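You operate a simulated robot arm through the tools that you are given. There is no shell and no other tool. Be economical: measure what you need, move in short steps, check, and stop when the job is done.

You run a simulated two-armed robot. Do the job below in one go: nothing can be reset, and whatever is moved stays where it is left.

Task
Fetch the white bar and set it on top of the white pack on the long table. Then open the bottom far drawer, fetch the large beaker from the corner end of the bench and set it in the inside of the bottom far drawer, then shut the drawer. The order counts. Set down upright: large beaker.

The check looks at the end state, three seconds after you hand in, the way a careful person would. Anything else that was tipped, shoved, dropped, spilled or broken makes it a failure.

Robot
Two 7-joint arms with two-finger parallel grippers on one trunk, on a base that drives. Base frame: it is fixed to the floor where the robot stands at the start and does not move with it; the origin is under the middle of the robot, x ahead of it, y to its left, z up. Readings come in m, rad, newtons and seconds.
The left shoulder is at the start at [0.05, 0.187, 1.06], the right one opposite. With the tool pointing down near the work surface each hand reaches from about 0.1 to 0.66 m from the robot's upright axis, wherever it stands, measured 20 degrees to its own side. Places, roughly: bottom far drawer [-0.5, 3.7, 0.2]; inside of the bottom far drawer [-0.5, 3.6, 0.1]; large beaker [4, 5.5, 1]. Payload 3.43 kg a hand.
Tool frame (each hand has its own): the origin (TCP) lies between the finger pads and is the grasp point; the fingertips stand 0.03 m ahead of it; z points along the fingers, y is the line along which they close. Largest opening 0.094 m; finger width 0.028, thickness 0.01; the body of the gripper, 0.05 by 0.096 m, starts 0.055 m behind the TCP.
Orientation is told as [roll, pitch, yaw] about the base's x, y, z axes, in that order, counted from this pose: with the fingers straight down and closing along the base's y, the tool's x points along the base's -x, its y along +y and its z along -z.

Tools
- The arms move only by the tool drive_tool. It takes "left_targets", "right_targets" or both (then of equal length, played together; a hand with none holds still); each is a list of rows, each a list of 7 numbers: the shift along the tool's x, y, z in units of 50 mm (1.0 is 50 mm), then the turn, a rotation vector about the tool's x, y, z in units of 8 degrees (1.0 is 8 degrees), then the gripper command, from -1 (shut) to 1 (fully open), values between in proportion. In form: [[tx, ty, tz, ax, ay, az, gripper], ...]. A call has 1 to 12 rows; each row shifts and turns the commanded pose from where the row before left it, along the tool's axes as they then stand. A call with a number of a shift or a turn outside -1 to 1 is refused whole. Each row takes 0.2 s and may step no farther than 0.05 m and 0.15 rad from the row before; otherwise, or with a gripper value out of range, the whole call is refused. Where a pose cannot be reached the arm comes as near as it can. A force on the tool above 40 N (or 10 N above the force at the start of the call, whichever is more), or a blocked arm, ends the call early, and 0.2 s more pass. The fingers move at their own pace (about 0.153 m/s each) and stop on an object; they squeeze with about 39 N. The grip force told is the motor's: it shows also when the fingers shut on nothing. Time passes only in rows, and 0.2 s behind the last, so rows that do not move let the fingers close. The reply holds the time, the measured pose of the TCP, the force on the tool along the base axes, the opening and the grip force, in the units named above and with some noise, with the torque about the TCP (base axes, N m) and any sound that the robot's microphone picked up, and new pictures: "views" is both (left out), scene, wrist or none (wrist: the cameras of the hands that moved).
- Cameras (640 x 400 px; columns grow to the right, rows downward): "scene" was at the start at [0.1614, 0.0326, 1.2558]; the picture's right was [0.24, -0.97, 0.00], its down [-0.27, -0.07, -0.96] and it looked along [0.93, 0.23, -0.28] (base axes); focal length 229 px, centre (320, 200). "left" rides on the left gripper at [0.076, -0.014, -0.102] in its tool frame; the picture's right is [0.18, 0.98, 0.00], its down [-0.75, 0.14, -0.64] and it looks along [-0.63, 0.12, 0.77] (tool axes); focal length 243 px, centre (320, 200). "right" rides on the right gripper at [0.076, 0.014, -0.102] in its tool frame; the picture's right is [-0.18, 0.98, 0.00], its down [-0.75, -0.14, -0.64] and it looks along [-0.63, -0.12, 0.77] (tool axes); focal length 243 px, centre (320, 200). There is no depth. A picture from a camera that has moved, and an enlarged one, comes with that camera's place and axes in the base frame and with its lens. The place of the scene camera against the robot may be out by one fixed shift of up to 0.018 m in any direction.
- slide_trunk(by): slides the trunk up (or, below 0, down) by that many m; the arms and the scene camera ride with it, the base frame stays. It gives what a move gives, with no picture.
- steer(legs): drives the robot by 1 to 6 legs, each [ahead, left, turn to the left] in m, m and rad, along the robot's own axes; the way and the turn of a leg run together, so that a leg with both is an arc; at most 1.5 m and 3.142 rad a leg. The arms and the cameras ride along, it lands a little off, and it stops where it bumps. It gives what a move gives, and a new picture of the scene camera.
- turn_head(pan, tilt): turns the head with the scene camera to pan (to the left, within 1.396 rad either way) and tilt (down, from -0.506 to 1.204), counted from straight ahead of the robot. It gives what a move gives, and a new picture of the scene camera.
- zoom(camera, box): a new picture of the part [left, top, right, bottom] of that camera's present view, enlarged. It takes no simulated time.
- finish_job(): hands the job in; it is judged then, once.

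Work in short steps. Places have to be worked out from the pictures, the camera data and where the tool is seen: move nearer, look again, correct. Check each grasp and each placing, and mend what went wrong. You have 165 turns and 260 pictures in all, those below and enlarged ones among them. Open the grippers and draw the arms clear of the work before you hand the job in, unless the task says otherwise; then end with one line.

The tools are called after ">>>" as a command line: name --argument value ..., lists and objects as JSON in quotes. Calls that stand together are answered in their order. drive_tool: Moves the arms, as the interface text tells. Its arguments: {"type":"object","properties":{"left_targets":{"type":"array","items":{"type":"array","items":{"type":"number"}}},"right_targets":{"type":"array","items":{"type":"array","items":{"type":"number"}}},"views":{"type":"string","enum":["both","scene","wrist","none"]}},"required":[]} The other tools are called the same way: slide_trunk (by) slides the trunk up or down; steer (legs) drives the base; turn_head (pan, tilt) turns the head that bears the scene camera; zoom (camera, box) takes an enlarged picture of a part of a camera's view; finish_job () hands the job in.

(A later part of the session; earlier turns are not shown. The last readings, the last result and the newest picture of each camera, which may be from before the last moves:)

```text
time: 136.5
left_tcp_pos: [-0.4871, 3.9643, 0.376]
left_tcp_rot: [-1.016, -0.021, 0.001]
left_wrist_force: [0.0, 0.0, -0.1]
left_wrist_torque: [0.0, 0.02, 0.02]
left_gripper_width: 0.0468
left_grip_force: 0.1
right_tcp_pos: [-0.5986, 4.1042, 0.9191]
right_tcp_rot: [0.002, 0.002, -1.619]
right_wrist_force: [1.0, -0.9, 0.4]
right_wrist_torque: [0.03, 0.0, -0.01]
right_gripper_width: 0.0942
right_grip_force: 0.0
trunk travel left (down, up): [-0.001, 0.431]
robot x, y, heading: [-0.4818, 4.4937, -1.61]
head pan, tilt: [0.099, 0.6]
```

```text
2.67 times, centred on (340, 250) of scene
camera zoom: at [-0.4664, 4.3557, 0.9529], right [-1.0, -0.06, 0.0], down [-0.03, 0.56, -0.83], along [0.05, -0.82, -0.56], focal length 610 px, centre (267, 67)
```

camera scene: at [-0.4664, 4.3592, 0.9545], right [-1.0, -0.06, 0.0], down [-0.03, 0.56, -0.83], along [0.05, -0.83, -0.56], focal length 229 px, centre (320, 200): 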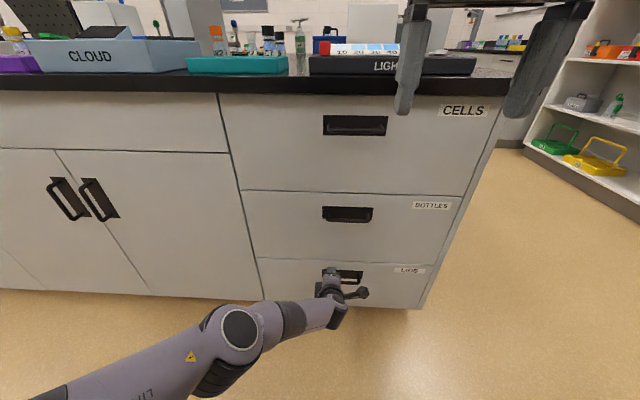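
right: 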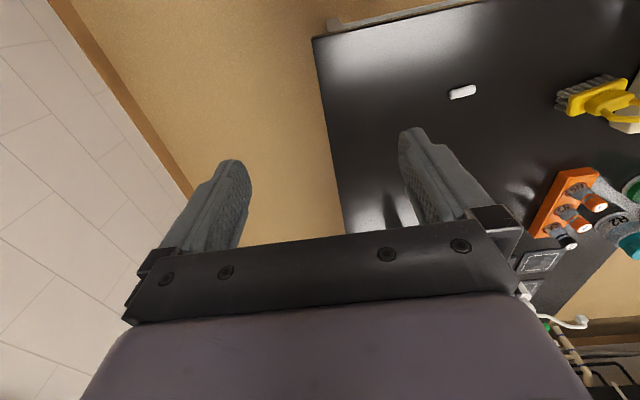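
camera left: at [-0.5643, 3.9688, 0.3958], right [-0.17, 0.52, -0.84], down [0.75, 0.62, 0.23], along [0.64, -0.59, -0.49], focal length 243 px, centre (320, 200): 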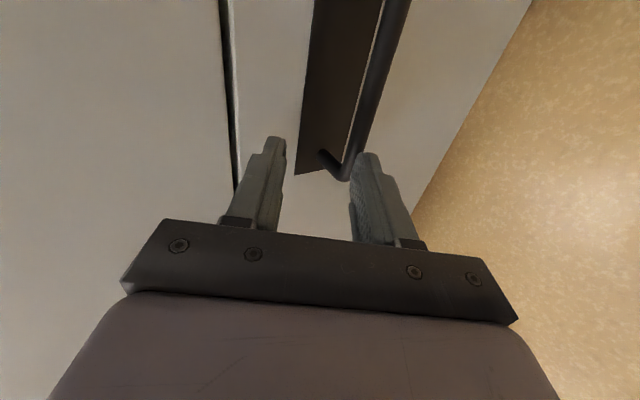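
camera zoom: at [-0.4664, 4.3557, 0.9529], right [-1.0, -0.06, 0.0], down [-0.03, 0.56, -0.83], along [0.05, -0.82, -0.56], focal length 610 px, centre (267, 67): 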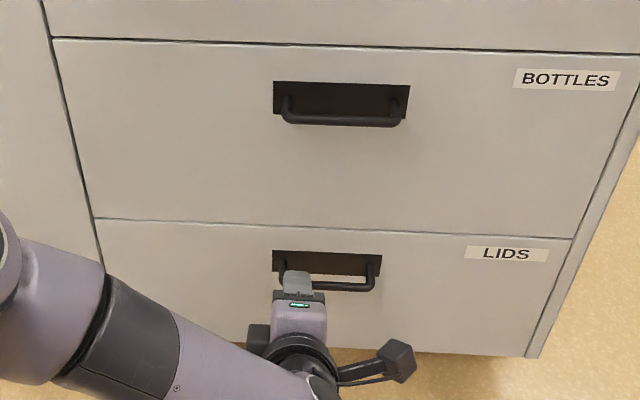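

>>> drive_tool --left_targets '[[0.3, 0.68, -0.17, 0, 0, 0, 0], [0.3, 0.68, -0.17, 0, 0, 0, 0], [0.2, 0.68, -0.17, 0, 0, 0, 0], [0, 0, 0, 0, 0, 0, 0]]' --views "wrist"

```text
time: 137.7
left_tcp_pos: [-0.5278, 3.9805, 0.3503]
left_tcp_rot: [-1.134, 0.0, 0.024]
left_wrist_force: [0.0, 0.1, 0.3]
left_wrist_torque: [0.02, -0.01, 0.0]
left_gripper_width: 0.0471
left_grip_force: 0.1
right_tcp_pos: [-0.599, 4.1057, 0.9176]
right_tcp_rot: [0.001, -0.002, -1.621]
right_wrist_force: [-0.3, 0.4, 1.0]
right_wrist_torque: [-0.02, 0.05, 0.03]
right_gripper_width: 0.0941
right_grip_force: 0.0
trunk travel left (down, up): [-0.001, 0.431]
robot x, y, heading: [-0.4819, 4.4928, -1.616]
head pan, tilt: [0.099, 0.6]
stopped in row 4 (left hand): the arm was blocked; the commanded pose is now the measured one
camera left: at [-0.6064, 4.0648, 0.4068], right [-0.19, 0.41, -0.89], down [0.74, 0.66, 0.14], along [0.65, -0.63, -0.43], focal length 243 px, centre (320, 200)
```

left: 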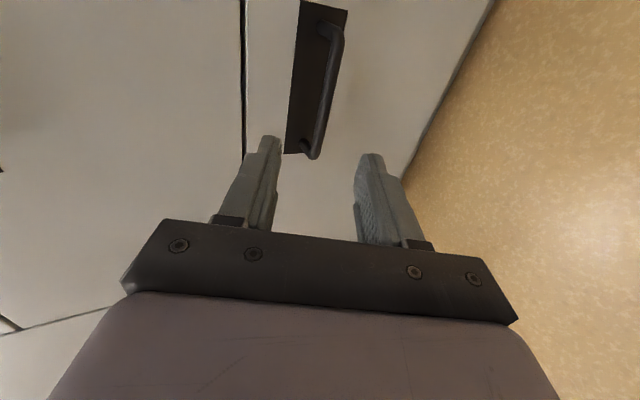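

The arm is blocked when it folds in this close at a flat tilt. A tilt of about 50° at z ≈ 0.30 was reachable, so I'll set that in free space first and then let the base carry the fingers onto the bar.

>>> drive_tool --left_targets '[[0, 0, 0, -0.95, 0, 0, 0], [0, 0, 0, -0.95, 0, 0, -0.3], [0, 0.4, 0.2, 0, 0, 0, -0.3], [0, 0.4, 0.2, 0, 0, 0, -0.3], [0, 0, 0, 0, 0, 0, -0.3]]' --views "wrist"

```text
time: 138.9
left_tcp_pos: [-0.5277, 3.9962, 0.301]
left_tcp_rot: [-0.854, -0.011, 0.018]
left_wrist_force: [-0.2, 0.0, 0.3]
left_wrist_torque: [0.0, -0.02, 0.04]
left_gripper_width: 0.0327
left_grip_force: 0.1
right_tcp_pos: [-0.5989, 4.104, 0.9179]
right_tcp_rot: [-0.001, 0.001, -1.62]
right_wrist_force: [-0.9, -0.3, 1.0]
right_wrist_torque: [-0.05, 0.0, 0.0]
right_gripper_width: 0.094
right_grip_force: 0.0
trunk travel left (down, up): [-0.001, 0.431]
robot x, y, heading: [-0.4799, 4.4906, -1.611]
head pan, tilt: [0.099, 0.6]
camera left: at [-0.6042, 4.0622, 0.379], right [-0.19, 0.64, -0.74], down [0.74, 0.59, 0.32], along [0.65, -0.49, -0.59], focal length 243 px, centre (320, 200)
```

left: 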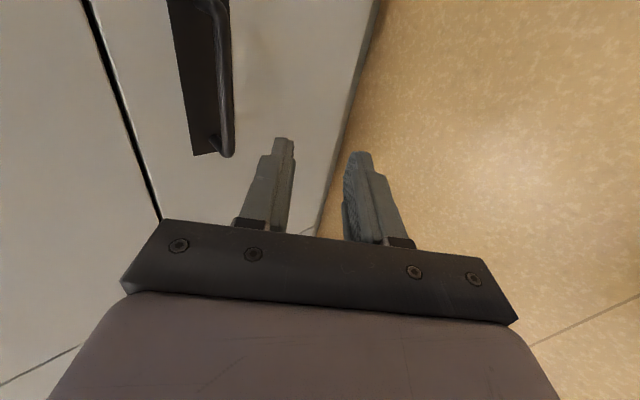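

The bar lies at [-0.527, 3.870, 0.293], and this hand pose is the right final one relative to the base. I'll retract 46 mm along the tool axis, drive in 11.5 cm, then advance again onto the bar.

>>> drive_tool --left_targets '[[0, 0, -0.5, 0, 0, 0, -0.2], [0, 0, -0.5, 0, 0, 0, -0.2], [0, 0, 0, 0, 0, 0, -0.2]]' --views "none"

>>> steer --legs '[[0.113, 0.004, 0]]'

>>> drive_tool --left_targets '[[0, 0, 0, 0, 0, 0, -0.2]]' --views "wrist"

```text
time: 139.7
left_tcp_pos: [-0.5293, 4.0351, 0.3373]
left_tcp_rot: [-0.855, -0.008, 0.018]
left_wrist_force: [-0.3, 0.1, -0.6]
left_wrist_torque: [0.0, 0.02, 0.01]
left_gripper_width: 0.0378
left_grip_force: 0.0
right_tcp_pos: [-0.6002, 4.1057, 0.9186]
right_tcp_rot: [0.001, 0.003, -1.619]
right_wrist_force: [0.2, 0.5, -0.2]
right_wrist_torque: [0.02, -0.01, 0.01]
right_gripper_width: 0.094
right_grip_force: 0.1
trunk travel left (down, up): [-0.001, 0.431]
robot x, y, heading: [-0.4796, 4.4924, -1.619]
head pan, tilt: [0.099, 0.6]
```

```text
time: 140.9
left_tcp_pos: [-0.5294, 3.9254, 0.3367]
left_tcp_rot: [-0.856, -0.009, 0.022]
left_wrist_force: [0.7, 0.2, 0.0]
left_wrist_torque: [0.0, 0.0, 0.0]
left_gripper_width: 0.0376
left_grip_force: 0.1
right_tcp_pos: [-0.6009, 3.9957, 0.92]
right_tcp_rot: [0.003, 0.001, -1.619]
right_wrist_force: [0.3, 0.2, 0.6]
right_wrist_torque: [0.02, 0.04, 0.0]
right_gripper_width: 0.094
right_grip_force: 0.0
trunk travel left (down, up): [-0.001, 0.431]
robot x, y, heading: [-0.479, 4.3862, -1.613]
head pan, tilt: [0.099, 0.6]
camera scene: at [-0.4668, 4.2462, 0.953], right [-1.0, -0.06, 0.0], down [-0.03, 0.56, -0.83], along [0.05, -0.82, -0.56], focal length 229 px, centre (320, 200)
```

scene: 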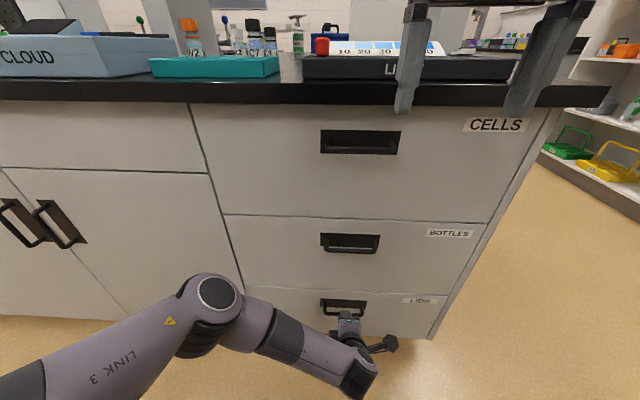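

```text
time: 141.3
left_tcp_pos: [-0.5284, 3.925, 0.3371]
left_tcp_rot: [-0.855, -0.009, 0.02]
left_wrist_force: [0.1, 0.1, 0.0]
left_wrist_torque: [0.0, -0.01, 0.02]
left_gripper_width: 0.0377
left_grip_force: 0.0
right_tcp_pos: [-0.5977, 3.9961, 0.9195]
right_tcp_rot: [0.002, 0.002, -1.617]
right_wrist_force: [-0.1, -0.5, -0.4]
right_wrist_torque: [0.01, 0.01, 0.01]
right_gripper_width: 0.0941
right_grip_force: 0.0
trunk travel left (down, up): [-0.001, 0.431]
robot x, y, heading: [-0.4815, 4.3806, -1.616]
head pan, tilt: [0.099, 0.6]
camera left: at [-0.6071, 3.9918, 0.4141], right [-0.19, 0.64, -0.74], down [0.74, 0.59, 0.32], along [0.65, -0.49, -0.59], focal length 243 px, centre (320, 200)
```

left: 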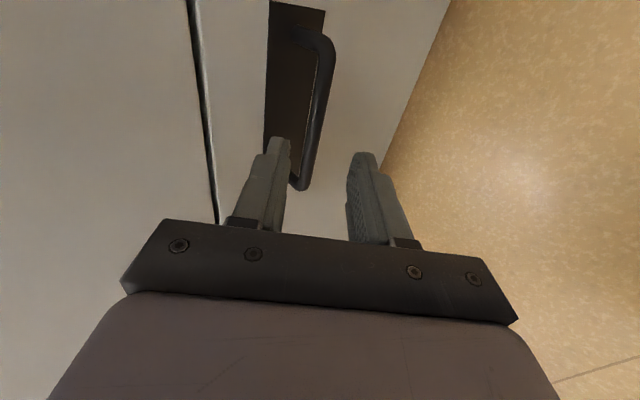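

The bar is again confirmed between the fingers, about 70 mm ahead. I'll advance in small steps.

>>> drive_tool --left_targets '[[0, -0.07, 0.3, 0, 0, 0, -0.2], [0, 0, 0.3, 0, 0, 0, -0.2], [0, 0, 0.2, 0, 0, 0, -0.2], [0, 0, 0, 0, 0, 0, -0.2]]' --views "wrist"

```text
time: 142.3
left_tcp_pos: [-0.5283, 3.8931, 0.3131]
left_tcp_rot: [-0.855, -0.008, 0.022]
left_wrist_force: [-0.9, -0.4, 0.3]
left_wrist_torque: [-0.04, 0.0, 0.03]
left_gripper_width: 0.0375
left_grip_force: 0.1
right_tcp_pos: [-0.5997, 3.9955, 0.9187]
right_tcp_rot: [0.003, 0.001, -1.617]
right_wrist_force: [-0.5, 0.1, -0.1]
right_wrist_torque: [0.01, 0.0, -0.02]
right_gripper_width: 0.094
right_grip_force: 0.0
trunk travel left (down, up): [-0.001, 0.431]
robot x, y, heading: [-0.4773, 4.3816, -1.616]
head pan, tilt: [0.099, 0.6]
camera left: at [-0.6064, 3.9595, 0.3905], right [-0.19, 0.64, -0.74], down [0.74, 0.59, 0.32], along [0.65, -0.49, -0.59], focal length 243 px, centre (320, 200)
```

left: 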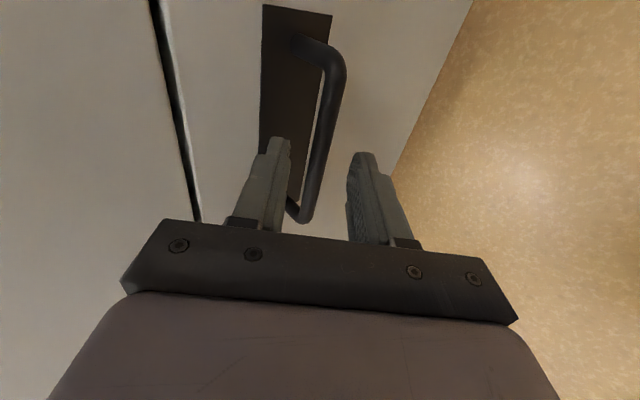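

The bar is between the fingers, so I'll advance 14 mm more and close.

>>> drive_tool --left_targets '[[0, 0, 0.15, 0, 0, 0, -0.2], [0, 0, 0.13, 0, 0, 0, -0.2], [0, 0, 0, 0, 0, 0, -0.2]]' --views "none"

>>> drive_tool --left_targets '[[0, 0, 0, 0, 0, 0, -1], [0, 0, 0, 0, 0, 0, -1], [0, 0, 0, 0, 0, 0, -1]]' --views "wrist"

```text
time: 143.1
left_tcp_pos: [-0.5283, 3.8818, 0.3036]
left_tcp_rot: [-0.856, -0.009, 0.02]
left_wrist_force: [0.5, -0.1, -0.4]
left_wrist_torque: [0.0, -0.01, 0.0]
left_gripper_width: 0.0376
left_grip_force: 0.0
right_tcp_pos: [-0.6006, 3.9949, 0.9191]
right_tcp_rot: [0.001, 0.002, -1.617]
right_wrist_force: [-1.5, -0.3, 0.4]
right_wrist_torque: [0.01, -0.02, 0.03]
right_gripper_width: 0.094
right_grip_force: 0.1
trunk travel left (down, up): [-0.001, 0.431]
robot x, y, heading: [-0.4812, 4.3856, -1.611]
head pan, tilt: [0.099, 0.6]
```

```text
time: 143.9
left_tcp_pos: [-0.5287, 3.8821, 0.3034]
left_tcp_rot: [-0.858, -0.012, 0.019]
left_wrist_force: [0.8, -1.1, 5.0]
left_wrist_torque: [-0.08, -1.07, -0.77]
left_gripper_width: 0.0106
left_grip_force: 44.6
right_tcp_pos: [-0.6001, 3.9963, 0.9201]
right_tcp_rot: [0.001, 0.003, -1.618]
right_wrist_force: [0.6, 0.5, -0.5]
right_wrist_torque: [-0.03, -0.01, -0.02]
right_gripper_width: 0.0939
right_grip_force: 0.1
trunk travel left (down, up): [-0.001, 0.431]
robot x, y, heading: [-0.4839, 4.3854, -1.613]
head pan, tilt: [0.099, 0.6]
camera left: at [-0.6068, 3.9487, 0.382], right [-0.19, 0.64, -0.75], down [0.74, 0.59, 0.32], along [0.65, -0.49, -0.58], focal length 243 px, centre (320, 200)
```

left: 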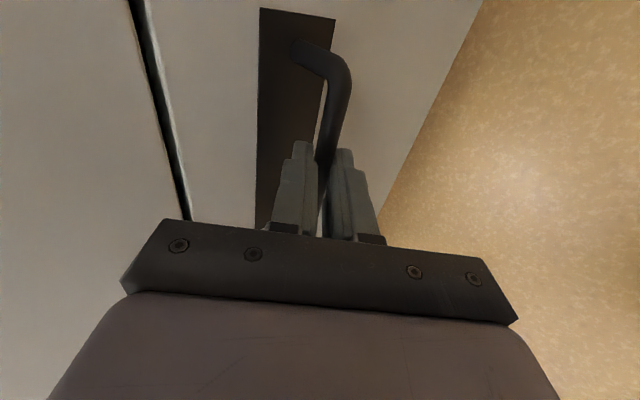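

The bar is gripped at 10.6 mm. I'll pull the drawer open by reversing the base.

>>> steer --legs '[[-0.1, -0.0042, 0]]'

```text
time: 145.0
left_tcp_pos: [-0.5283, 3.9807, 0.3044]
left_tcp_rot: [-0.858, -0.01, 0.02]
left_wrist_force: [5.4, 0.8, 9.1]
left_wrist_torque: [-0.08, -0.84, -0.92]
left_gripper_width: 0.0104
left_grip_force: 44.2
right_tcp_pos: [-0.5998, 4.0947, 0.9197]
right_tcp_rot: [0.001, 0.003, -1.617]
right_wrist_force: [-0.1, 0.4, -0.9]
right_wrist_torque: [0.01, 0.0, -0.01]
right_gripper_width: 0.0939
right_grip_force: 0.0
trunk travel left (down, up): [-0.001, 0.431]
robot x, y, heading: [-0.4857, 4.4773, -1.614]
head pan, tilt: [0.099, 0.6]
camera scene: at [-0.467, 4.3453, 0.9531], right [-1.0, -0.06, 0.0], down [-0.03, 0.56, -0.83], along [0.05, -0.82, -0.56], focal length 229 px, centre (320, 200)
```

scene: 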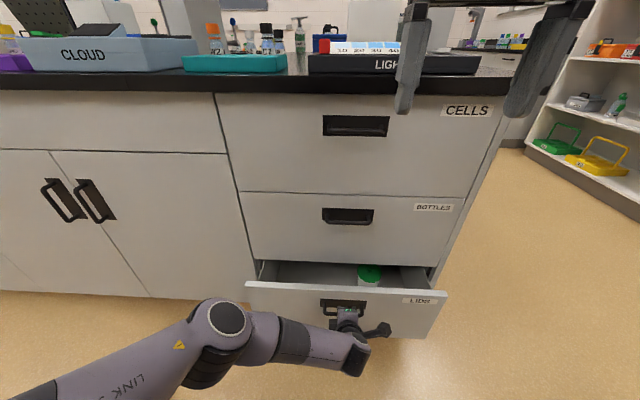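

The drawer is opening; a green-lidded item is inside. I'll pull another 0.2 m.

>>> steer --legs '[[-0.1, -0.0042, 0], [-0.11, -0.0046, 0]]'

```text
time: 146.9
left_tcp_pos: [-0.5286, 4.1898, 0.3048]
left_tcp_rot: [-0.855, -0.011, 0.021]
left_wrist_force: [1.3, 1.6, 5.2]
left_wrist_torque: [-0.05, -0.94, -0.83]
left_gripper_width: 0.0106
left_grip_force: 44.7
right_tcp_pos: [-0.6001, 4.3047, 0.9195]
right_tcp_rot: [0.0, 0.004, -1.62]
right_wrist_force: [-0.9, -0.2, 0.1]
right_wrist_torque: [0.0, 0.01, 0.01]
right_gripper_width: 0.0938
right_grip_force: 0.2
trunk travel left (down, up): [-0.001, 0.431]
robot x, y, heading: [-0.4805, 4.6902, -1.612]
head pan, tilt: [0.099, 0.6]
camera scene: at [-0.467, 4.5548, 0.953], right [-1.0, -0.06, 0.0], down [-0.03, 0.56, -0.83], along [0.05, -0.82, -0.56], focal length 229 px, centre (320, 200)
```

scene: 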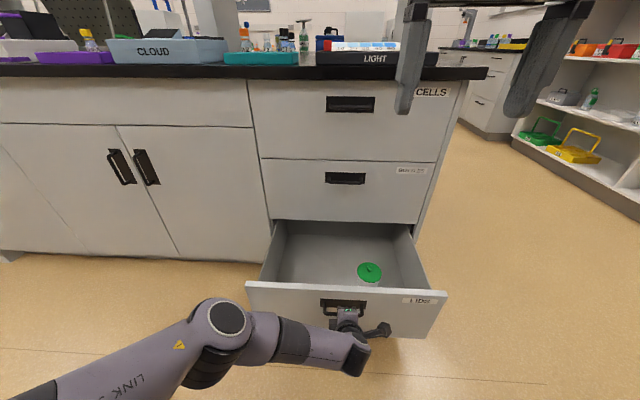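

The drawer is open about 31 cm, with a flat green lid lying inside. I'll release the bar and back the hand out the same way.

>>> drive_tool --left_targets '[[0, 0, 0, 0, 0, 0, -0.2], [0, 0, 0, 0, 0, 0, -0.2], [0, 0, -0.5, 0, 0, 0, -0.2], [0, 0, -0.7, 0, 0, 0, -0.2]]' --views "wrist"

>>> steer --legs '[[-0.3, 0, 0]]'

```text
time: 147.9
left_tcp_pos: [-0.5275, 4.2358, 0.3422]
left_tcp_rot: [-0.857, -0.011, 0.022]
left_wrist_force: [-0.7, 0.8, 0.3]
left_wrist_torque: [0.02, 0.0, 0.0]
left_gripper_width: 0.0377
left_grip_force: 0.0
right_tcp_pos: [-0.5999, 4.3037, 0.9189]
right_tcp_rot: [0.001, 0.001, -1.62]
right_wrist_force: [-0.9, 0.1, -0.1]
right_wrist_torque: [0.0, 0.0, -0.01]
right_gripper_width: 0.0938
right_grip_force: 0.1
trunk travel left (down, up): [-0.001, 0.431]
robot x, y, heading: [-0.4807, 4.6893, -1.614]
head pan, tilt: [0.099, 0.6]
camera left: at [-0.6054, 4.3029, 0.4191], right [-0.19, 0.64, -0.74], down [0.74, 0.59, 0.32], along [0.65, -0.49, -0.58], focal length 243 px, centre (320, 200)
```

left: 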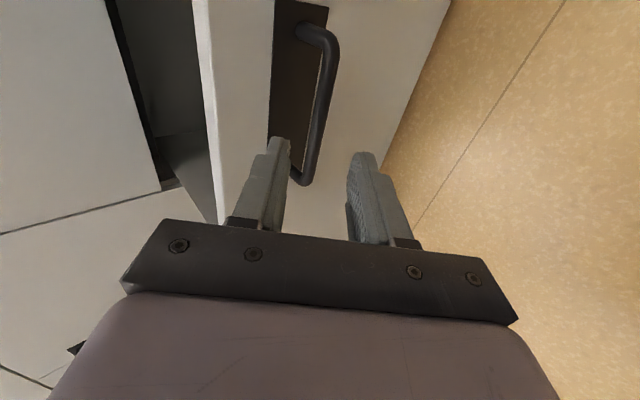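

```text
time: 150.0
left_tcp_pos: [-0.5172, 4.5356, 0.3425]
left_tcp_rot: [-0.856, -0.01, 0.014]
left_wrist_force: [-0.1, -0.5, 0.1]
left_wrist_torque: [-0.01, 0.02, 0.0]
left_gripper_width: 0.0376
left_grip_force: 0.0
right_tcp_pos: [-0.588, 4.6031, 0.9195]
right_tcp_rot: [0.002, 0.0, -1.622]
right_wrist_force: [-0.4, 0.2, -0.9]
right_wrist_torque: [0.01, 0.0, 0.0]
right_gripper_width: 0.0941
right_grip_force: 0.1
trunk travel left (down, up): [-0.001, 0.431]
robot x, y, heading: [-0.4671, 4.9939, -1.616]
head pan, tilt: [0.099, 0.6]
camera scene: at [-0.4543, 4.8541, 0.9529], right [-1.0, -0.05, 0.0], down [-0.03, 0.56, -0.83], along [0.04, -0.82, -0.56], focal length 229 px, centre (320, 200)
```

scene: 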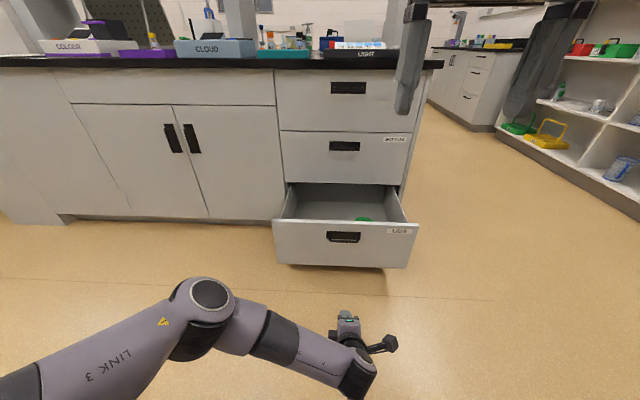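

The drawer stays open. I'll raise the trunk, turn to face +x and look towards the bench corner where the beaker is.

>>> slide_trunk --by 0.35

>>> steer --legs '[[0, 0, 1.616]]'

>>> turn_head --pan 0.1 --tilt 0.15

```text
time: 153.4
left_tcp_pos: [-0.516, 4.5371, 0.6916]
left_tcp_rot: [-0.857, -0.011, 0.015]
left_wrist_force: [0.2, 0.2, -1.2]
left_wrist_torque: [0.01, 0.0, 0.02]
left_gripper_width: 0.0375
left_grip_force: 0.0
right_tcp_pos: [-0.5875, 4.6045, 1.2692]
right_tcp_rot: [0.002, 0.003, -1.625]
right_wrist_force: [0.0, 0.6, 0.0]
right_wrist_torque: [0.03, -0.01, 0.03]
right_gripper_width: 0.094
right_grip_force: 0.1
trunk travel left (down, up): [-0.351, 0.081]
robot x, y, heading: [-0.4679, 4.9872, -1.616]
head pan, tilt: [0.099, 0.6]
```

```text
time: 157.5
left_tcp_pos: [-0.0164, 4.9224, 0.6895]
left_tcp_rot: [-0.858, -0.01, 1.54]
left_wrist_force: [0.1, -0.4, 1.0]
left_wrist_torque: [-0.07, 0.0, 0.03]
left_gripper_width: 0.0378
left_grip_force: 0.0
right_tcp_pos: [-0.0875, 4.8538, 1.2693]
right_tcp_rot: [0.001, 0.001, -0.097]
right_wrist_force: [-1.5, 1.1, -0.4]
right_wrist_torque: [0.03, -0.01, 0.01]
right_gripper_width: 0.094
right_grip_force: 0.0
trunk travel left (down, up): [-0.351, 0.081]
robot x, y, heading: [-0.4722, 4.9897, -0.1]
head pan, tilt: [0.099, 0.6]
camera scene: at [-0.3096, 4.9959, 1.3029], right [0.01, -1.0, 0.0], down [-0.56, 0.0, -0.83], along [0.83, 0.01, -0.56], focal length 229 px, centre (320, 200)
```

scene: 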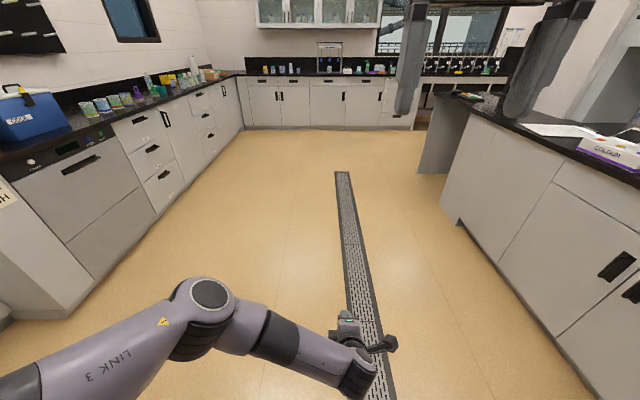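

```text
time: 158.4
left_tcp_pos: [-0.016, 4.9218, 0.6924]
left_tcp_rot: [-0.857, -0.012, 1.541]
left_wrist_force: [-0.4, 0.1, 0.3]
left_wrist_torque: [0.0, 0.01, -0.01]
left_gripper_width: 0.0374
left_grip_force: 0.2
right_tcp_pos: [-0.0871, 4.8545, 1.2689]
right_tcp_rot: [0.002, 0.003, -0.099]
right_wrist_force: [-0.8, 0.7, -0.2]
right_wrist_torque: [-0.02, -0.03, 0.02]
right_gripper_width: 0.0937
right_grip_force: 0.0
trunk travel left (down, up): [-0.351, 0.081]
robot x, y, heading: [-0.4686, 4.9881, -0.092]
head pan, tilt: [0.099, 0.15]
camera scene: at [-0.3052, 4.9959, 1.3443], right [0.01, -1.0, 0.0], down [-0.15, 0.0, -0.99], along [0.99, 0.01, -0.15], focal length 229 px, centre (320, 200)
```

scene: 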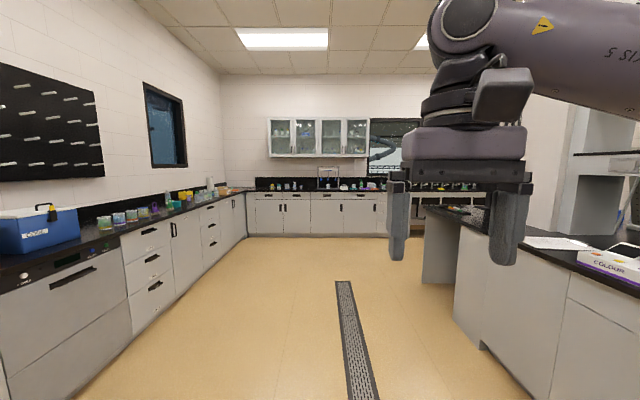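

>>> zoom --camera "scene" --box '[220, 160, 400, 220]'

```text
3.56 times, centred on (310, 190) of scene
camera zoom: at [-0.3052, 4.9959, 1.3443], right [0.01, -1.0, 0.0], down [-0.15, 0.0, -0.99], along [0.99, 0.01, -0.15], focal length 814 px, centre (356, 236)
```

zoom: 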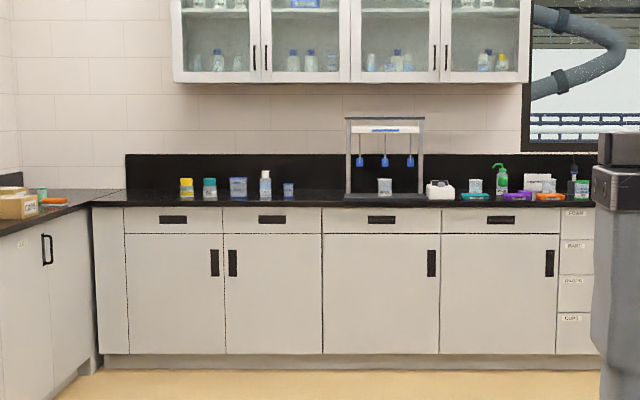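

The large beaker looks to be the bluish one on the far bench near y ≈ 5.6, with a smaller one to its right. I'll return the left tool to vertical and raise it, then drive closer.

>>> drive_tool --left_targets '[[0, -0.5, -0.5, -1, 0, 0, 0], [0, -0.4, -0.6, -1, 0, 0, 0], [0, -0.3, -0.7, -1, 0, 0, 0], [0, -0.2, -0.8, -1, 0, 0, 0], [0, 0, -0.9, -1, 0, 0, 0], [0, 0, -0.9, -1, 0, 0, 0], [0, 0, -0.9, -0.14, 0, 0, 0], [-0.5, 0, -0.7, 0, 0, 0, 0], [-0.5, 0, -0.7, 0, 0, 0, 0], [-0.5, 0, -0.7, 0, 0, 0, 0], [-0.5, 0, -0.7, 0, 0, 0, 0], [-0.5, 0, -0.7, 0, 0, 0, 0]]' --views "none"

>>> steer --legs '[[1.5, 0.2, 0.09], [1.4, 0.1, 0]]'

>>> turn_head --pan 0.1 --tilt 0.35

```text
time: 161.0
left_tcp_pos: [-0.056, 5.0441, 1.1463]
left_tcp_rot: [0.002, -0.012, 1.541]
left_wrist_force: [0.5, -0.3, -0.3]
left_wrist_torque: [0.0, 0.0, -0.01]
left_gripper_width: 0.0472
left_grip_force: 0.0
right_tcp_pos: [-0.0881, 4.8533, 1.2688]
right_tcp_rot: [0.001, 0.001, -0.096]
right_wrist_force: [-0.2, 0.0, -0.1]
right_wrist_torque: [0.01, 0.01, 0.0]
right_gripper_width: 0.094
right_grip_force: 0.0
trunk travel left (down, up): [-0.351, 0.081]
robot x, y, heading: [-0.4665, 4.9895, -0.092]
head pan, tilt: [0.099, 0.15]
```

```text
refused: leg 1 is longer than a leg can be; nothing moved
```

```text
time: 161.8
left_tcp_pos: [-0.0558, 5.0433, 1.1461]
left_tcp_rot: [-0.001, -0.011, 1.54]
left_wrist_force: [-0.4, -0.5, -0.3]
left_wrist_torque: [0.01, -0.03, -0.01]
left_gripper_width: 0.0472
left_grip_force: 0.1
right_tcp_pos: [-0.0869, 4.854, 1.269]
right_tcp_rot: [0.0, 0.002, -0.097]
right_wrist_force: [0.9, -0.2, -0.1]
right_wrist_torque: [0.0, 0.0, -0.02]
right_gripper_width: 0.094
right_grip_force: 0.0
trunk travel left (down, up): [-0.351, 0.081]
robot x, y, heading: [-0.4656, 4.9874, -0.094]
head pan, tilt: [0.099, 0.351]
camera scene: at [-0.3049, 4.9959, 1.3258], right [0.01, -1.0, 0.0], down [-0.34, 0.0, -0.94], along [0.94, 0.01, -0.34], focal length 229 px, centre (320, 200)
```

scene: 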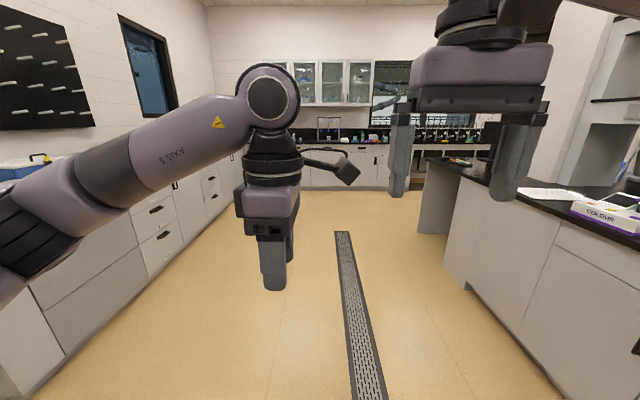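

>>> steer --legs '[[0, 0, 0.094], [1.4, 0.15, 0], [1.4, 0.15, 0], [0.55, 0, 0]]'

>>> turn_head --pan 0.3 --tilt 0.35

```text
time: 178.6
left_tcp_pos: [3.2719, 5.3891, 1.1469]
left_tcp_rot: [0.001, -0.011, 1.64]
left_wrist_force: [-0.1, -0.4, 0.3]
left_wrist_torque: [0.03, 0.01, 0.03]
left_gripper_width: 0.0471
left_grip_force: 0.0
right_tcp_pos: [3.2585, 5.1966, 1.268]
right_tcp_rot: [0.001, 0.002, -0.001]
right_wrist_force: [0.8, 1.1, 0.3]
right_wrist_torque: [-0.02, 0.02, 0.04]
right_gripper_width: 0.0939
right_grip_force: 0.0
trunk travel left (down, up): [-0.351, 0.081]
robot x, y, heading: [2.8674, 5.2988, 0.009]
head pan, tilt: [0.099, 0.351]
camera scene: at [3.0297, 5.3159, 1.3256], right [0.11, -0.99, 0.0], down [-0.34, -0.04, -0.94], along [0.93, 0.1, -0.34], focal length 229 px, centre (320, 200)
```

scene: 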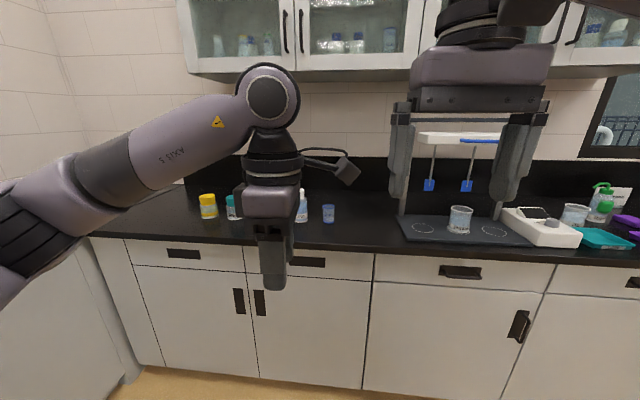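

```text
time: 179.3
left_tcp_pos: [3.272, 5.3876, 1.1472]
left_tcp_rot: [-0.001, -0.011, 1.64]
left_wrist_force: [0.0, 0.7, -0.6]
left_wrist_torque: [-0.01, 0.0, -0.01]
left_gripper_width: 0.047
left_grip_force: 0.1
right_tcp_pos: [3.2584, 5.1968, 1.2694]
right_tcp_rot: [0.002, 0.001, 0.001]
right_wrist_force: [0.3, -0.2, -0.2]
right_wrist_torque: [0.03, -0.02, -0.02]
right_gripper_width: 0.0937
right_grip_force: 0.0
trunk travel left (down, up): [-0.351, 0.081]
robot x, y, heading: [2.8642, 5.2958, 0.011]
head pan, tilt: [0.3, 0.351]
camera scene: at [3.0256, 5.3341, 1.3257], right [0.3, -0.95, 0.0], down [-0.33, -0.1, -0.94], along [0.9, 0.28, -0.34], focal length 229 px, centre (320, 200)
```

scene: 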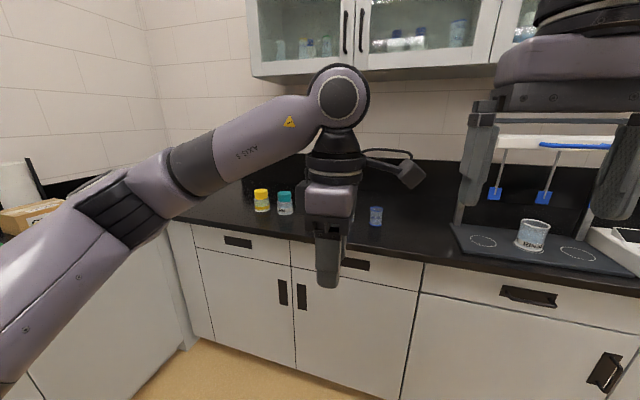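

The left hand hides the large beaker, so I'll move that hand aside to the left.

>>> drive_tool --left_targets '[[-0.95, 0, 0, 0, 0, 0, 0], [-0.95, 0, 0, 0, 0, 0, 0], [-0.95, 0, 0, 0, 0, 0, 0], [-0.95, 0.2, 0, 0, 0, 0, 0], [-0.95, 0.2, 0, 0, 0, 0, 0]]' --views "scene"

>>> zoom --camera "scene" --box '[240, 150, 420, 260]'

```text
time: 180.5
left_tcp_pos: [3.239, 5.6264, 1.15]
left_tcp_rot: [-0.002, -0.011, 1.637]
left_wrist_force: [0.3, -0.4, 0.0]
left_wrist_torque: [0.04, 0.0, 0.01]
left_gripper_width: 0.0469
left_grip_force: 0.1
right_tcp_pos: [3.259, 5.1978, 1.2676]
right_tcp_rot: [-0.001, 0.004, 0.0]
right_wrist_force: [0.8, -0.3, -0.1]
right_wrist_torque: [-0.02, 0.01, 0.0]
right_gripper_width: 0.0941
right_grip_force: 0.0
trunk travel left (down, up): [-0.351, 0.081]
robot x, y, heading: [2.8665, 5.2962, 0.004]
head pan, tilt: [0.3, 0.351]
camera scene: at [3.0251, 5.3349, 1.3258], right [0.3, -0.95, 0.0], down [-0.33, -0.1, -0.94], along [0.9, 0.28, -0.34], focal length 229 px, centre (320, 200)
```

scene: 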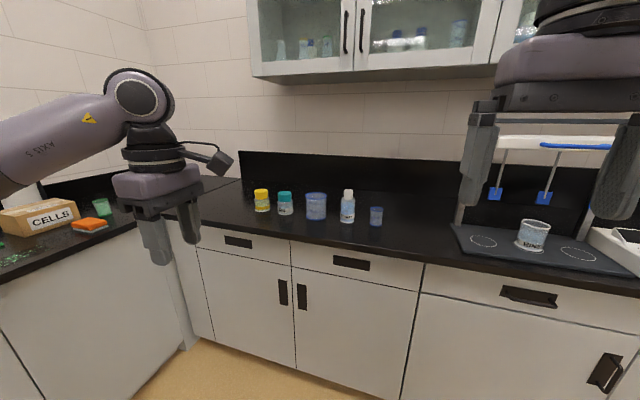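

```text
3.56 times, centred on (330, 205) of scene
camera zoom: at [3.0251, 5.3349, 1.3258], right [0.3, -0.95, 0.0], down [-0.33, -0.1, -0.94], along [0.9, 0.28, -0.34], focal length 814 px, centre (284, 182)
```

zoom: 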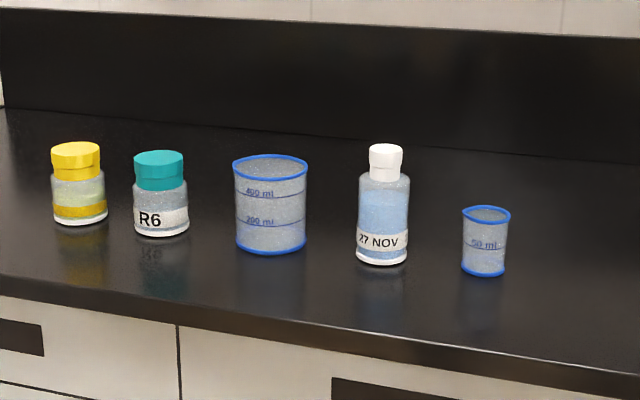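

The large beaker (400/200 ml marks) stands near [3.94, 5.64]. It's about 94 mm wide, too wide to wrap, so I'll pinch its near wall with one finger inside. I'll drive closer.

>>> steer --legs '[[0.42, 0.19, 0]]'

>>> drive_tool --left_targets '[[0.9, 0, 0, 0, 0, 0, 0], [0.9, 0, 0, 0, 0, 0, 0], [0.9, 0, 0, 0, 0, 0, 0], [0.9, 0, 0, 0, 0, -0.5, 0]]' --views "both"

```text
time: 183.3
left_tcp_pos: [3.6603, 5.8152, 1.1499]
left_tcp_rot: [0.001, -0.011, 1.644]
left_wrist_force: [-0.2, 0.5, -0.1]
left_wrist_torque: [-0.02, -0.01, -0.02]
left_gripper_width: 0.0471
left_grip_force: 0.1
right_tcp_pos: [3.6804, 5.3874, 1.2689]
right_tcp_rot: [0.001, 0.002, 0.007]
right_wrist_force: [0.2, 0.5, 0.9]
right_wrist_torque: [0.0, -0.02, 0.0]
right_gripper_width: 0.0941
right_grip_force: 0.1
trunk travel left (down, up): [-0.351, 0.081]
robot x, y, heading: [3.2824, 5.4842, 0.009]
head pan, tilt: [0.3, 0.351]
camera scene: at [3.447, 5.5227, 1.3256], right [0.31, -0.95, 0.0], down [-0.33, -0.11, -0.94], along [0.89, 0.29, -0.34], focal length 229 px, centre (320, 200)
```

scene: 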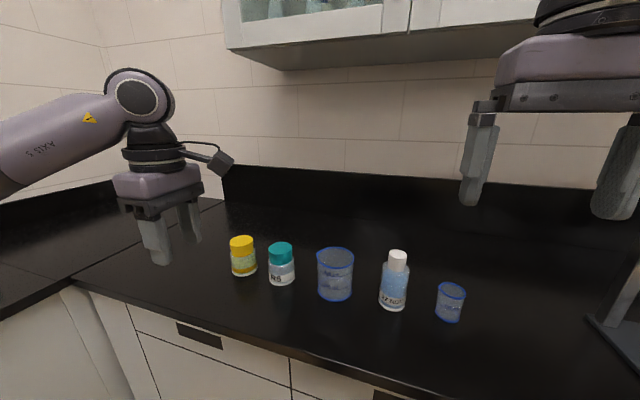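

```text
time: 184.3
left_tcp_pos: [3.6718, 5.6327, 1.1508]
left_tcp_rot: [-0.001, -0.009, 1.719]
left_wrist_force: [0.3, 0.2, -0.6]
left_wrist_torque: [0.02, -0.03, 0.0]
left_gripper_width: 0.0469
left_grip_force: 0.1
right_tcp_pos: [3.6809, 5.3859, 1.2695]
right_tcp_rot: [0.002, 0.001, 0.007]
right_wrist_force: [0.0, -1.1, -0.2]
right_wrist_torque: [0.02, 0.01, 0.0]
right_gripper_width: 0.0938
right_grip_force: 0.2
trunk travel left (down, up): [-0.351, 0.081]
robot x, y, heading: [3.2867, 5.4825, 0.013]
head pan, tilt: [0.3, 0.351]
camera scene: at [3.4468, 5.5217, 1.3257], right [0.31, -0.95, 0.0], down [-0.33, -0.1, -0.94], along [0.89, 0.29, -0.34], focal length 229 px, centre (320, 200)
camera left: at [3.6972, 5.5584, 1.2519], right [-0.95, -0.33, 0.0], down [-0.25, 0.72, 0.65], along [-0.21, 0.62, -0.76], focal length 243 px, centre (320, 200)
```

scene: 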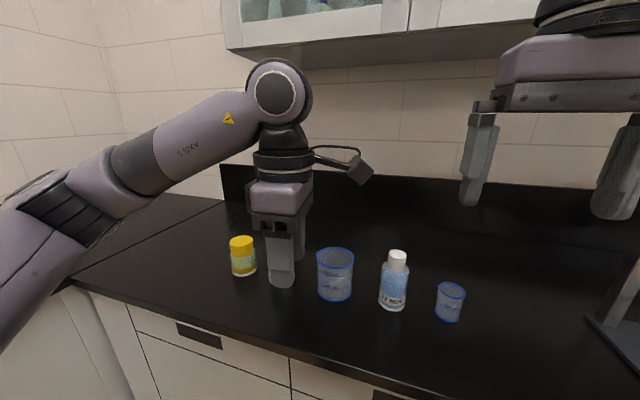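
left: 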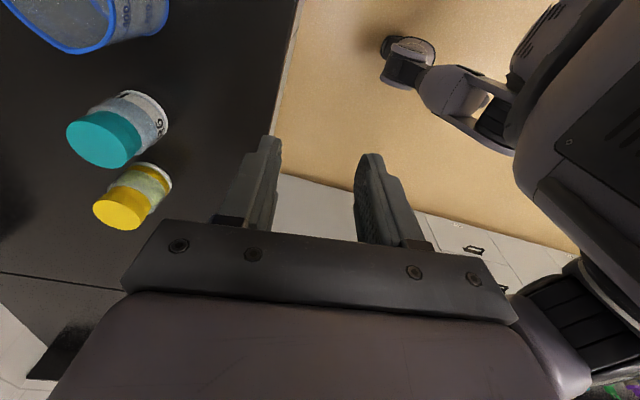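

The beaker shows at the upper left of the wrist view. I'll square the yaw to 90° and move above its near wall, keeping high.

>>> drive_tool --left_targets '[[0, 0, -0.4, 0, 0, 1, 0], [0.1, -0.9, 0, 0, 0, 0.06, 0], [0, -0.9, 0, 0, 0, 0, 0], [0, -0.9, 0, 0, 0, 0, 0], [0, 0, 0, 0, 0, 0, 0]]' --views "both"

```text
time: 185.5
left_tcp_pos: [3.8089, 5.6293, 1.1656]
left_tcp_rot: [0.002, -0.011, 1.568]
left_wrist_force: [-0.2, 0.3, 0.4]
left_wrist_torque: [0.0, 0.03, -0.02]
left_gripper_width: 0.0469
left_grip_force: 0.1
right_tcp_pos: [3.6815, 5.3874, 1.2701]
right_tcp_rot: [0.001, 0.002, 0.006]
right_wrist_force: [-0.3, -0.1, -0.5]
right_wrist_torque: [0.02, -0.04, 0.0]
right_gripper_width: 0.094
right_grip_force: 0.1
trunk travel left (down, up): [-0.351, 0.081]
robot x, y, heading: [3.2891, 5.4847, 0.009]
head pan, tilt: [0.3, 0.351]
camera scene: at [3.4463, 5.5229, 1.3258], right [0.31, -0.95, 0.0], down [-0.33, -0.11, -0.94], along [0.89, 0.29, -0.34], focal length 229 px, centre (320, 200)
camera left: at [3.8232, 5.5523, 1.2662], right [-0.98, -0.18, 0.0], down [-0.14, 0.75, 0.65], along [-0.12, 0.64, -0.76], focal length 243 px, centre (320, 200)
```

scene: 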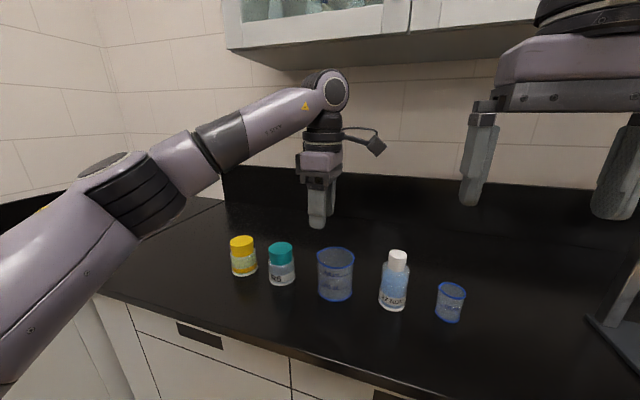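
left: 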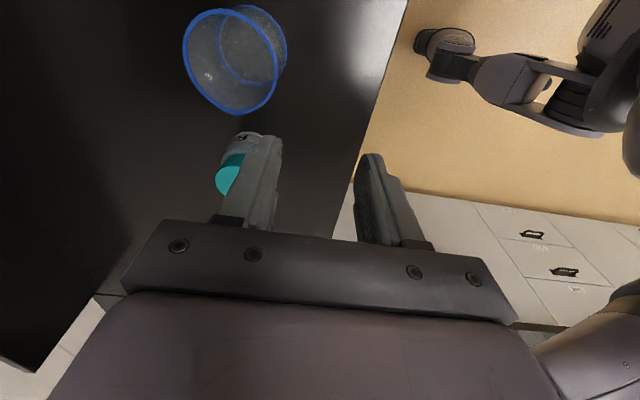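

From the rim ellipse I judge the beaker centre at about [3.899, 5.618], the rim at z ≈ 1.00 and the near wall at x ≈ 3.854. I'll move over the near wall and lower to 1.08.

>>> drive_tool --left_targets '[[0.22, -0.9, 0, 0, 0, 0, 0], [0, 0, 0.85, 0, 0, 0, 0], [0, 0, 0.85, 0, 0, 0, 0], [0, 0, 0, 0, 0, 0, 0]]' --views "both"

```text
time: 186.5
left_tcp_pos: [3.854, 5.6213, 1.083]
left_tcp_rot: [0.0, -0.01, 1.568]
left_wrist_force: [0.3, 0.6, -0.1]
left_wrist_torque: [-0.01, -0.04, 0.0]
left_gripper_width: 0.0469
left_grip_force: 0.1
right_tcp_pos: [3.6803, 5.3863, 1.2701]
right_tcp_rot: [0.001, 0.002, 0.007]
right_wrist_force: [-0.5, 0.1, -1.5]
right_wrist_torque: [-0.03, 0.0, 0.03]
right_gripper_width: 0.094
right_grip_force: 0.0
trunk travel left (down, up): [-0.351, 0.081]
robot x, y, heading: [3.2844, 5.4834, 0.011]
head pan, tilt: [0.3, 0.351]
camera scene: at [3.4465, 5.5227, 1.3257], right [0.31, -0.95, 0.0], down [-0.33, -0.11, -0.94], along [0.89, 0.29, -0.34], focal length 229 px, centre (320, 200)
camera left: at [3.8683, 5.5431, 1.184], right [-0.98, -0.18, 0.0], down [-0.14, 0.75, 0.65], along [-0.12, 0.64, -0.76], focal length 243 px, centre (320, 200)
```

scene: 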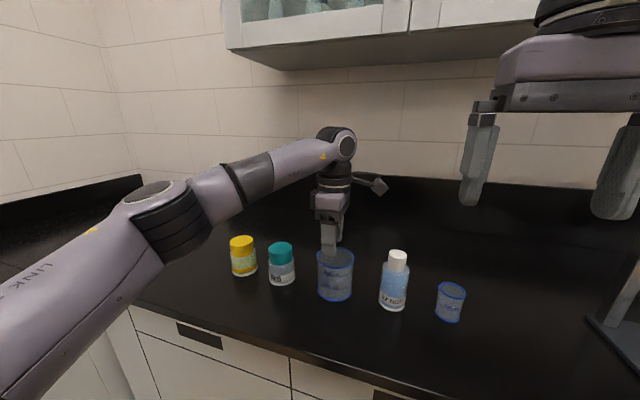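
left: 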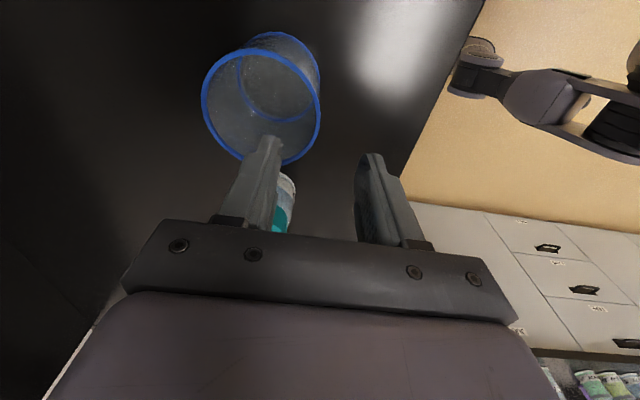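

The beaker centre is confirmed near [3.900, 5.618] with the rim at ~0.99. The inner finger will enter inside and the outer stay in front. I'll lower until the fingers straddle the wall.

>>> drive_tool --left_targets '[[0, 0, 0.6, 0, 0, 0, 0], [0, 0, 0.6, 0, 0, 0, 0], [0, 0, 0, 0, 0, 0, 0]]' --views "both"

>>> zoom --camera "scene" --box '[280, 200, 400, 310]'

```text
time: 187.3
left_tcp_pos: [3.8531, 5.6219, 1.0236]
left_tcp_rot: [0.001, -0.012, 1.569]
left_wrist_force: [0.1, -0.4, -0.1]
left_wrist_torque: [0.0, 0.0, -0.01]
left_gripper_width: 0.0469
left_grip_force: 0.1
right_tcp_pos: [3.6818, 5.3874, 1.2687]
right_tcp_rot: [0.002, 0.001, 0.006]
right_wrist_force: [-0.8, 0.0, 1.1]
right_wrist_torque: [0.02, 0.01, 0.0]
right_gripper_width: 0.0941
right_grip_force: 0.1
trunk travel left (down, up): [-0.351, 0.081]
robot x, y, heading: [3.2862, 5.4809, 0.011]
head pan, tilt: [0.3, 0.351]
camera scene: at [3.4465, 5.5225, 1.3257], right [0.31, -0.95, 0.0], down [-0.33, -0.11, -0.94], along [0.89, 0.29, -0.34], focal length 229 px, centre (320, 200)
camera left: at [3.8668, 5.5437, 1.1248], right [-0.98, -0.18, 0.0], down [-0.14, 0.75, 0.65], along [-0.12, 0.64, -0.76], focal length 243 px, centre (320, 200)
```

scene: 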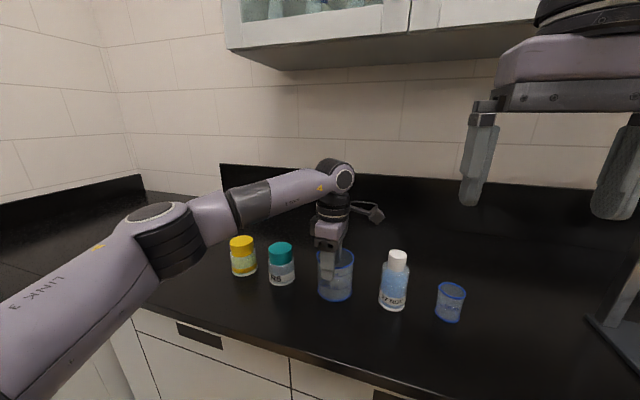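
left: 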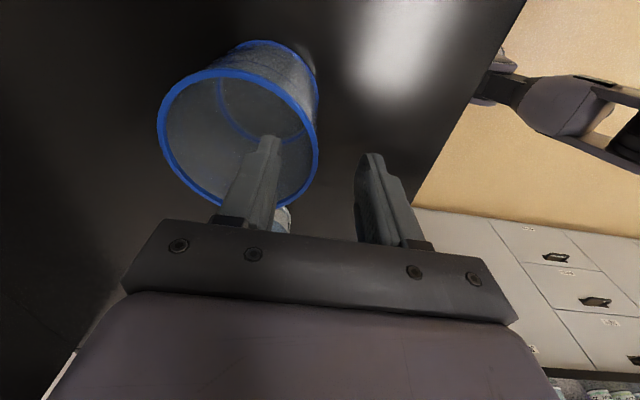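

```text
3.64 times, centred on (340, 255) of scene
camera zoom: at [3.4465, 5.5225, 1.3257], right [0.31, -0.95, 0.0], down [-0.33, -0.11, -0.94], along [0.89, 0.29, -0.34], focal length 832 px, centre (247, 0)
```

zoom: 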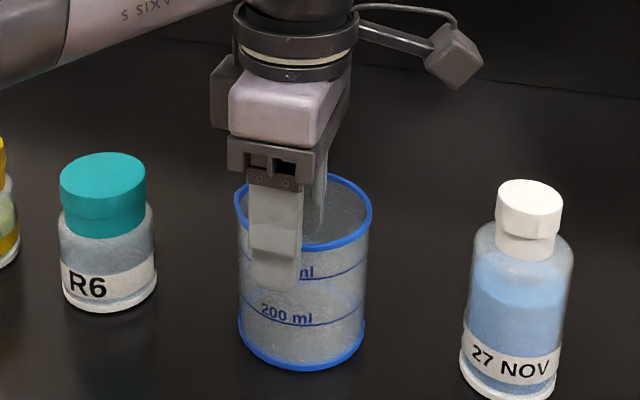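

The fingers are about to straddle the near rim. I'll lower 36 mm more and close.

>>> drive_tool --left_targets '[[0.05, 0, 0.36, 0, 0, 0, 0], [0, 0, 0.36, 0, 0, 0, 0], [0, 0, 0, 0, 0, 0, 0]]' --views "none"

>>> zoom --camera "scene" --box '[280, 200, 400, 310]'

>>> zoom --camera "left" --box '[130, 30, 430, 230]'

```text
time: 188.1
left_tcp_pos: [3.8551, 5.6202, 0.983]
left_tcp_rot: [0.0, -0.011, 1.566]
left_wrist_force: [1.1, -0.8, 0.7]
left_wrist_torque: [0.01, -0.01, -0.01]
left_gripper_width: 0.0471
left_grip_force: 0.0
right_tcp_pos: [3.681, 5.3877, 1.2692]
right_tcp_rot: [0.002, 0.002, 0.007]
right_wrist_force: [-1.1, -0.1, -1.0]
right_wrist_torque: [0.0, 0.0, 0.0]
right_gripper_width: 0.094
right_grip_force: 0.0
trunk travel left (down, up): [-0.351, 0.081]
robot x, y, heading: [3.286, 5.4825, 0.019]
head pan, tilt: [0.3, 0.351]
```

```text
3.64 times, centred on (340, 255) of scene
camera zoom: at [3.4466, 5.5225, 1.3257], right [0.31, -0.95, 0.0], down [-0.33, -0.11, -0.94], along [0.89, 0.29, -0.34], focal length 832 px, centre (247, 0)
```

zoom: 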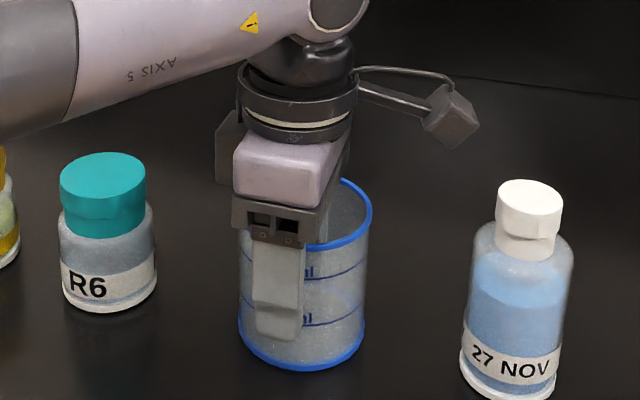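

```text
2.00 times, centred on (280, 130) of left
camera zoom: at [3.8696, 5.5424, 1.0862], right [-0.98, -0.18, 0.0], down [-0.14, 0.75, 0.65], along [-0.12, 0.64, -0.76], focal length 485 px, centre (400, 340)
```

zoom: 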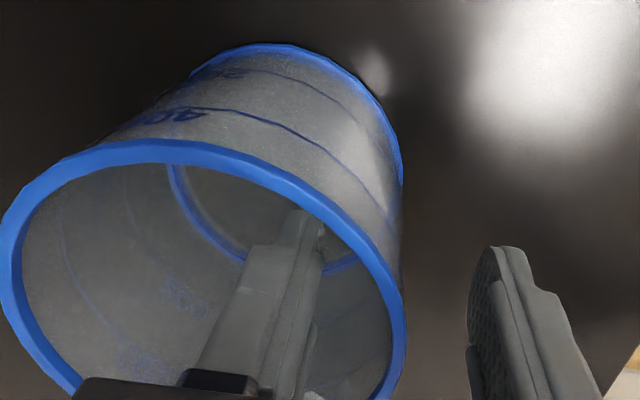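

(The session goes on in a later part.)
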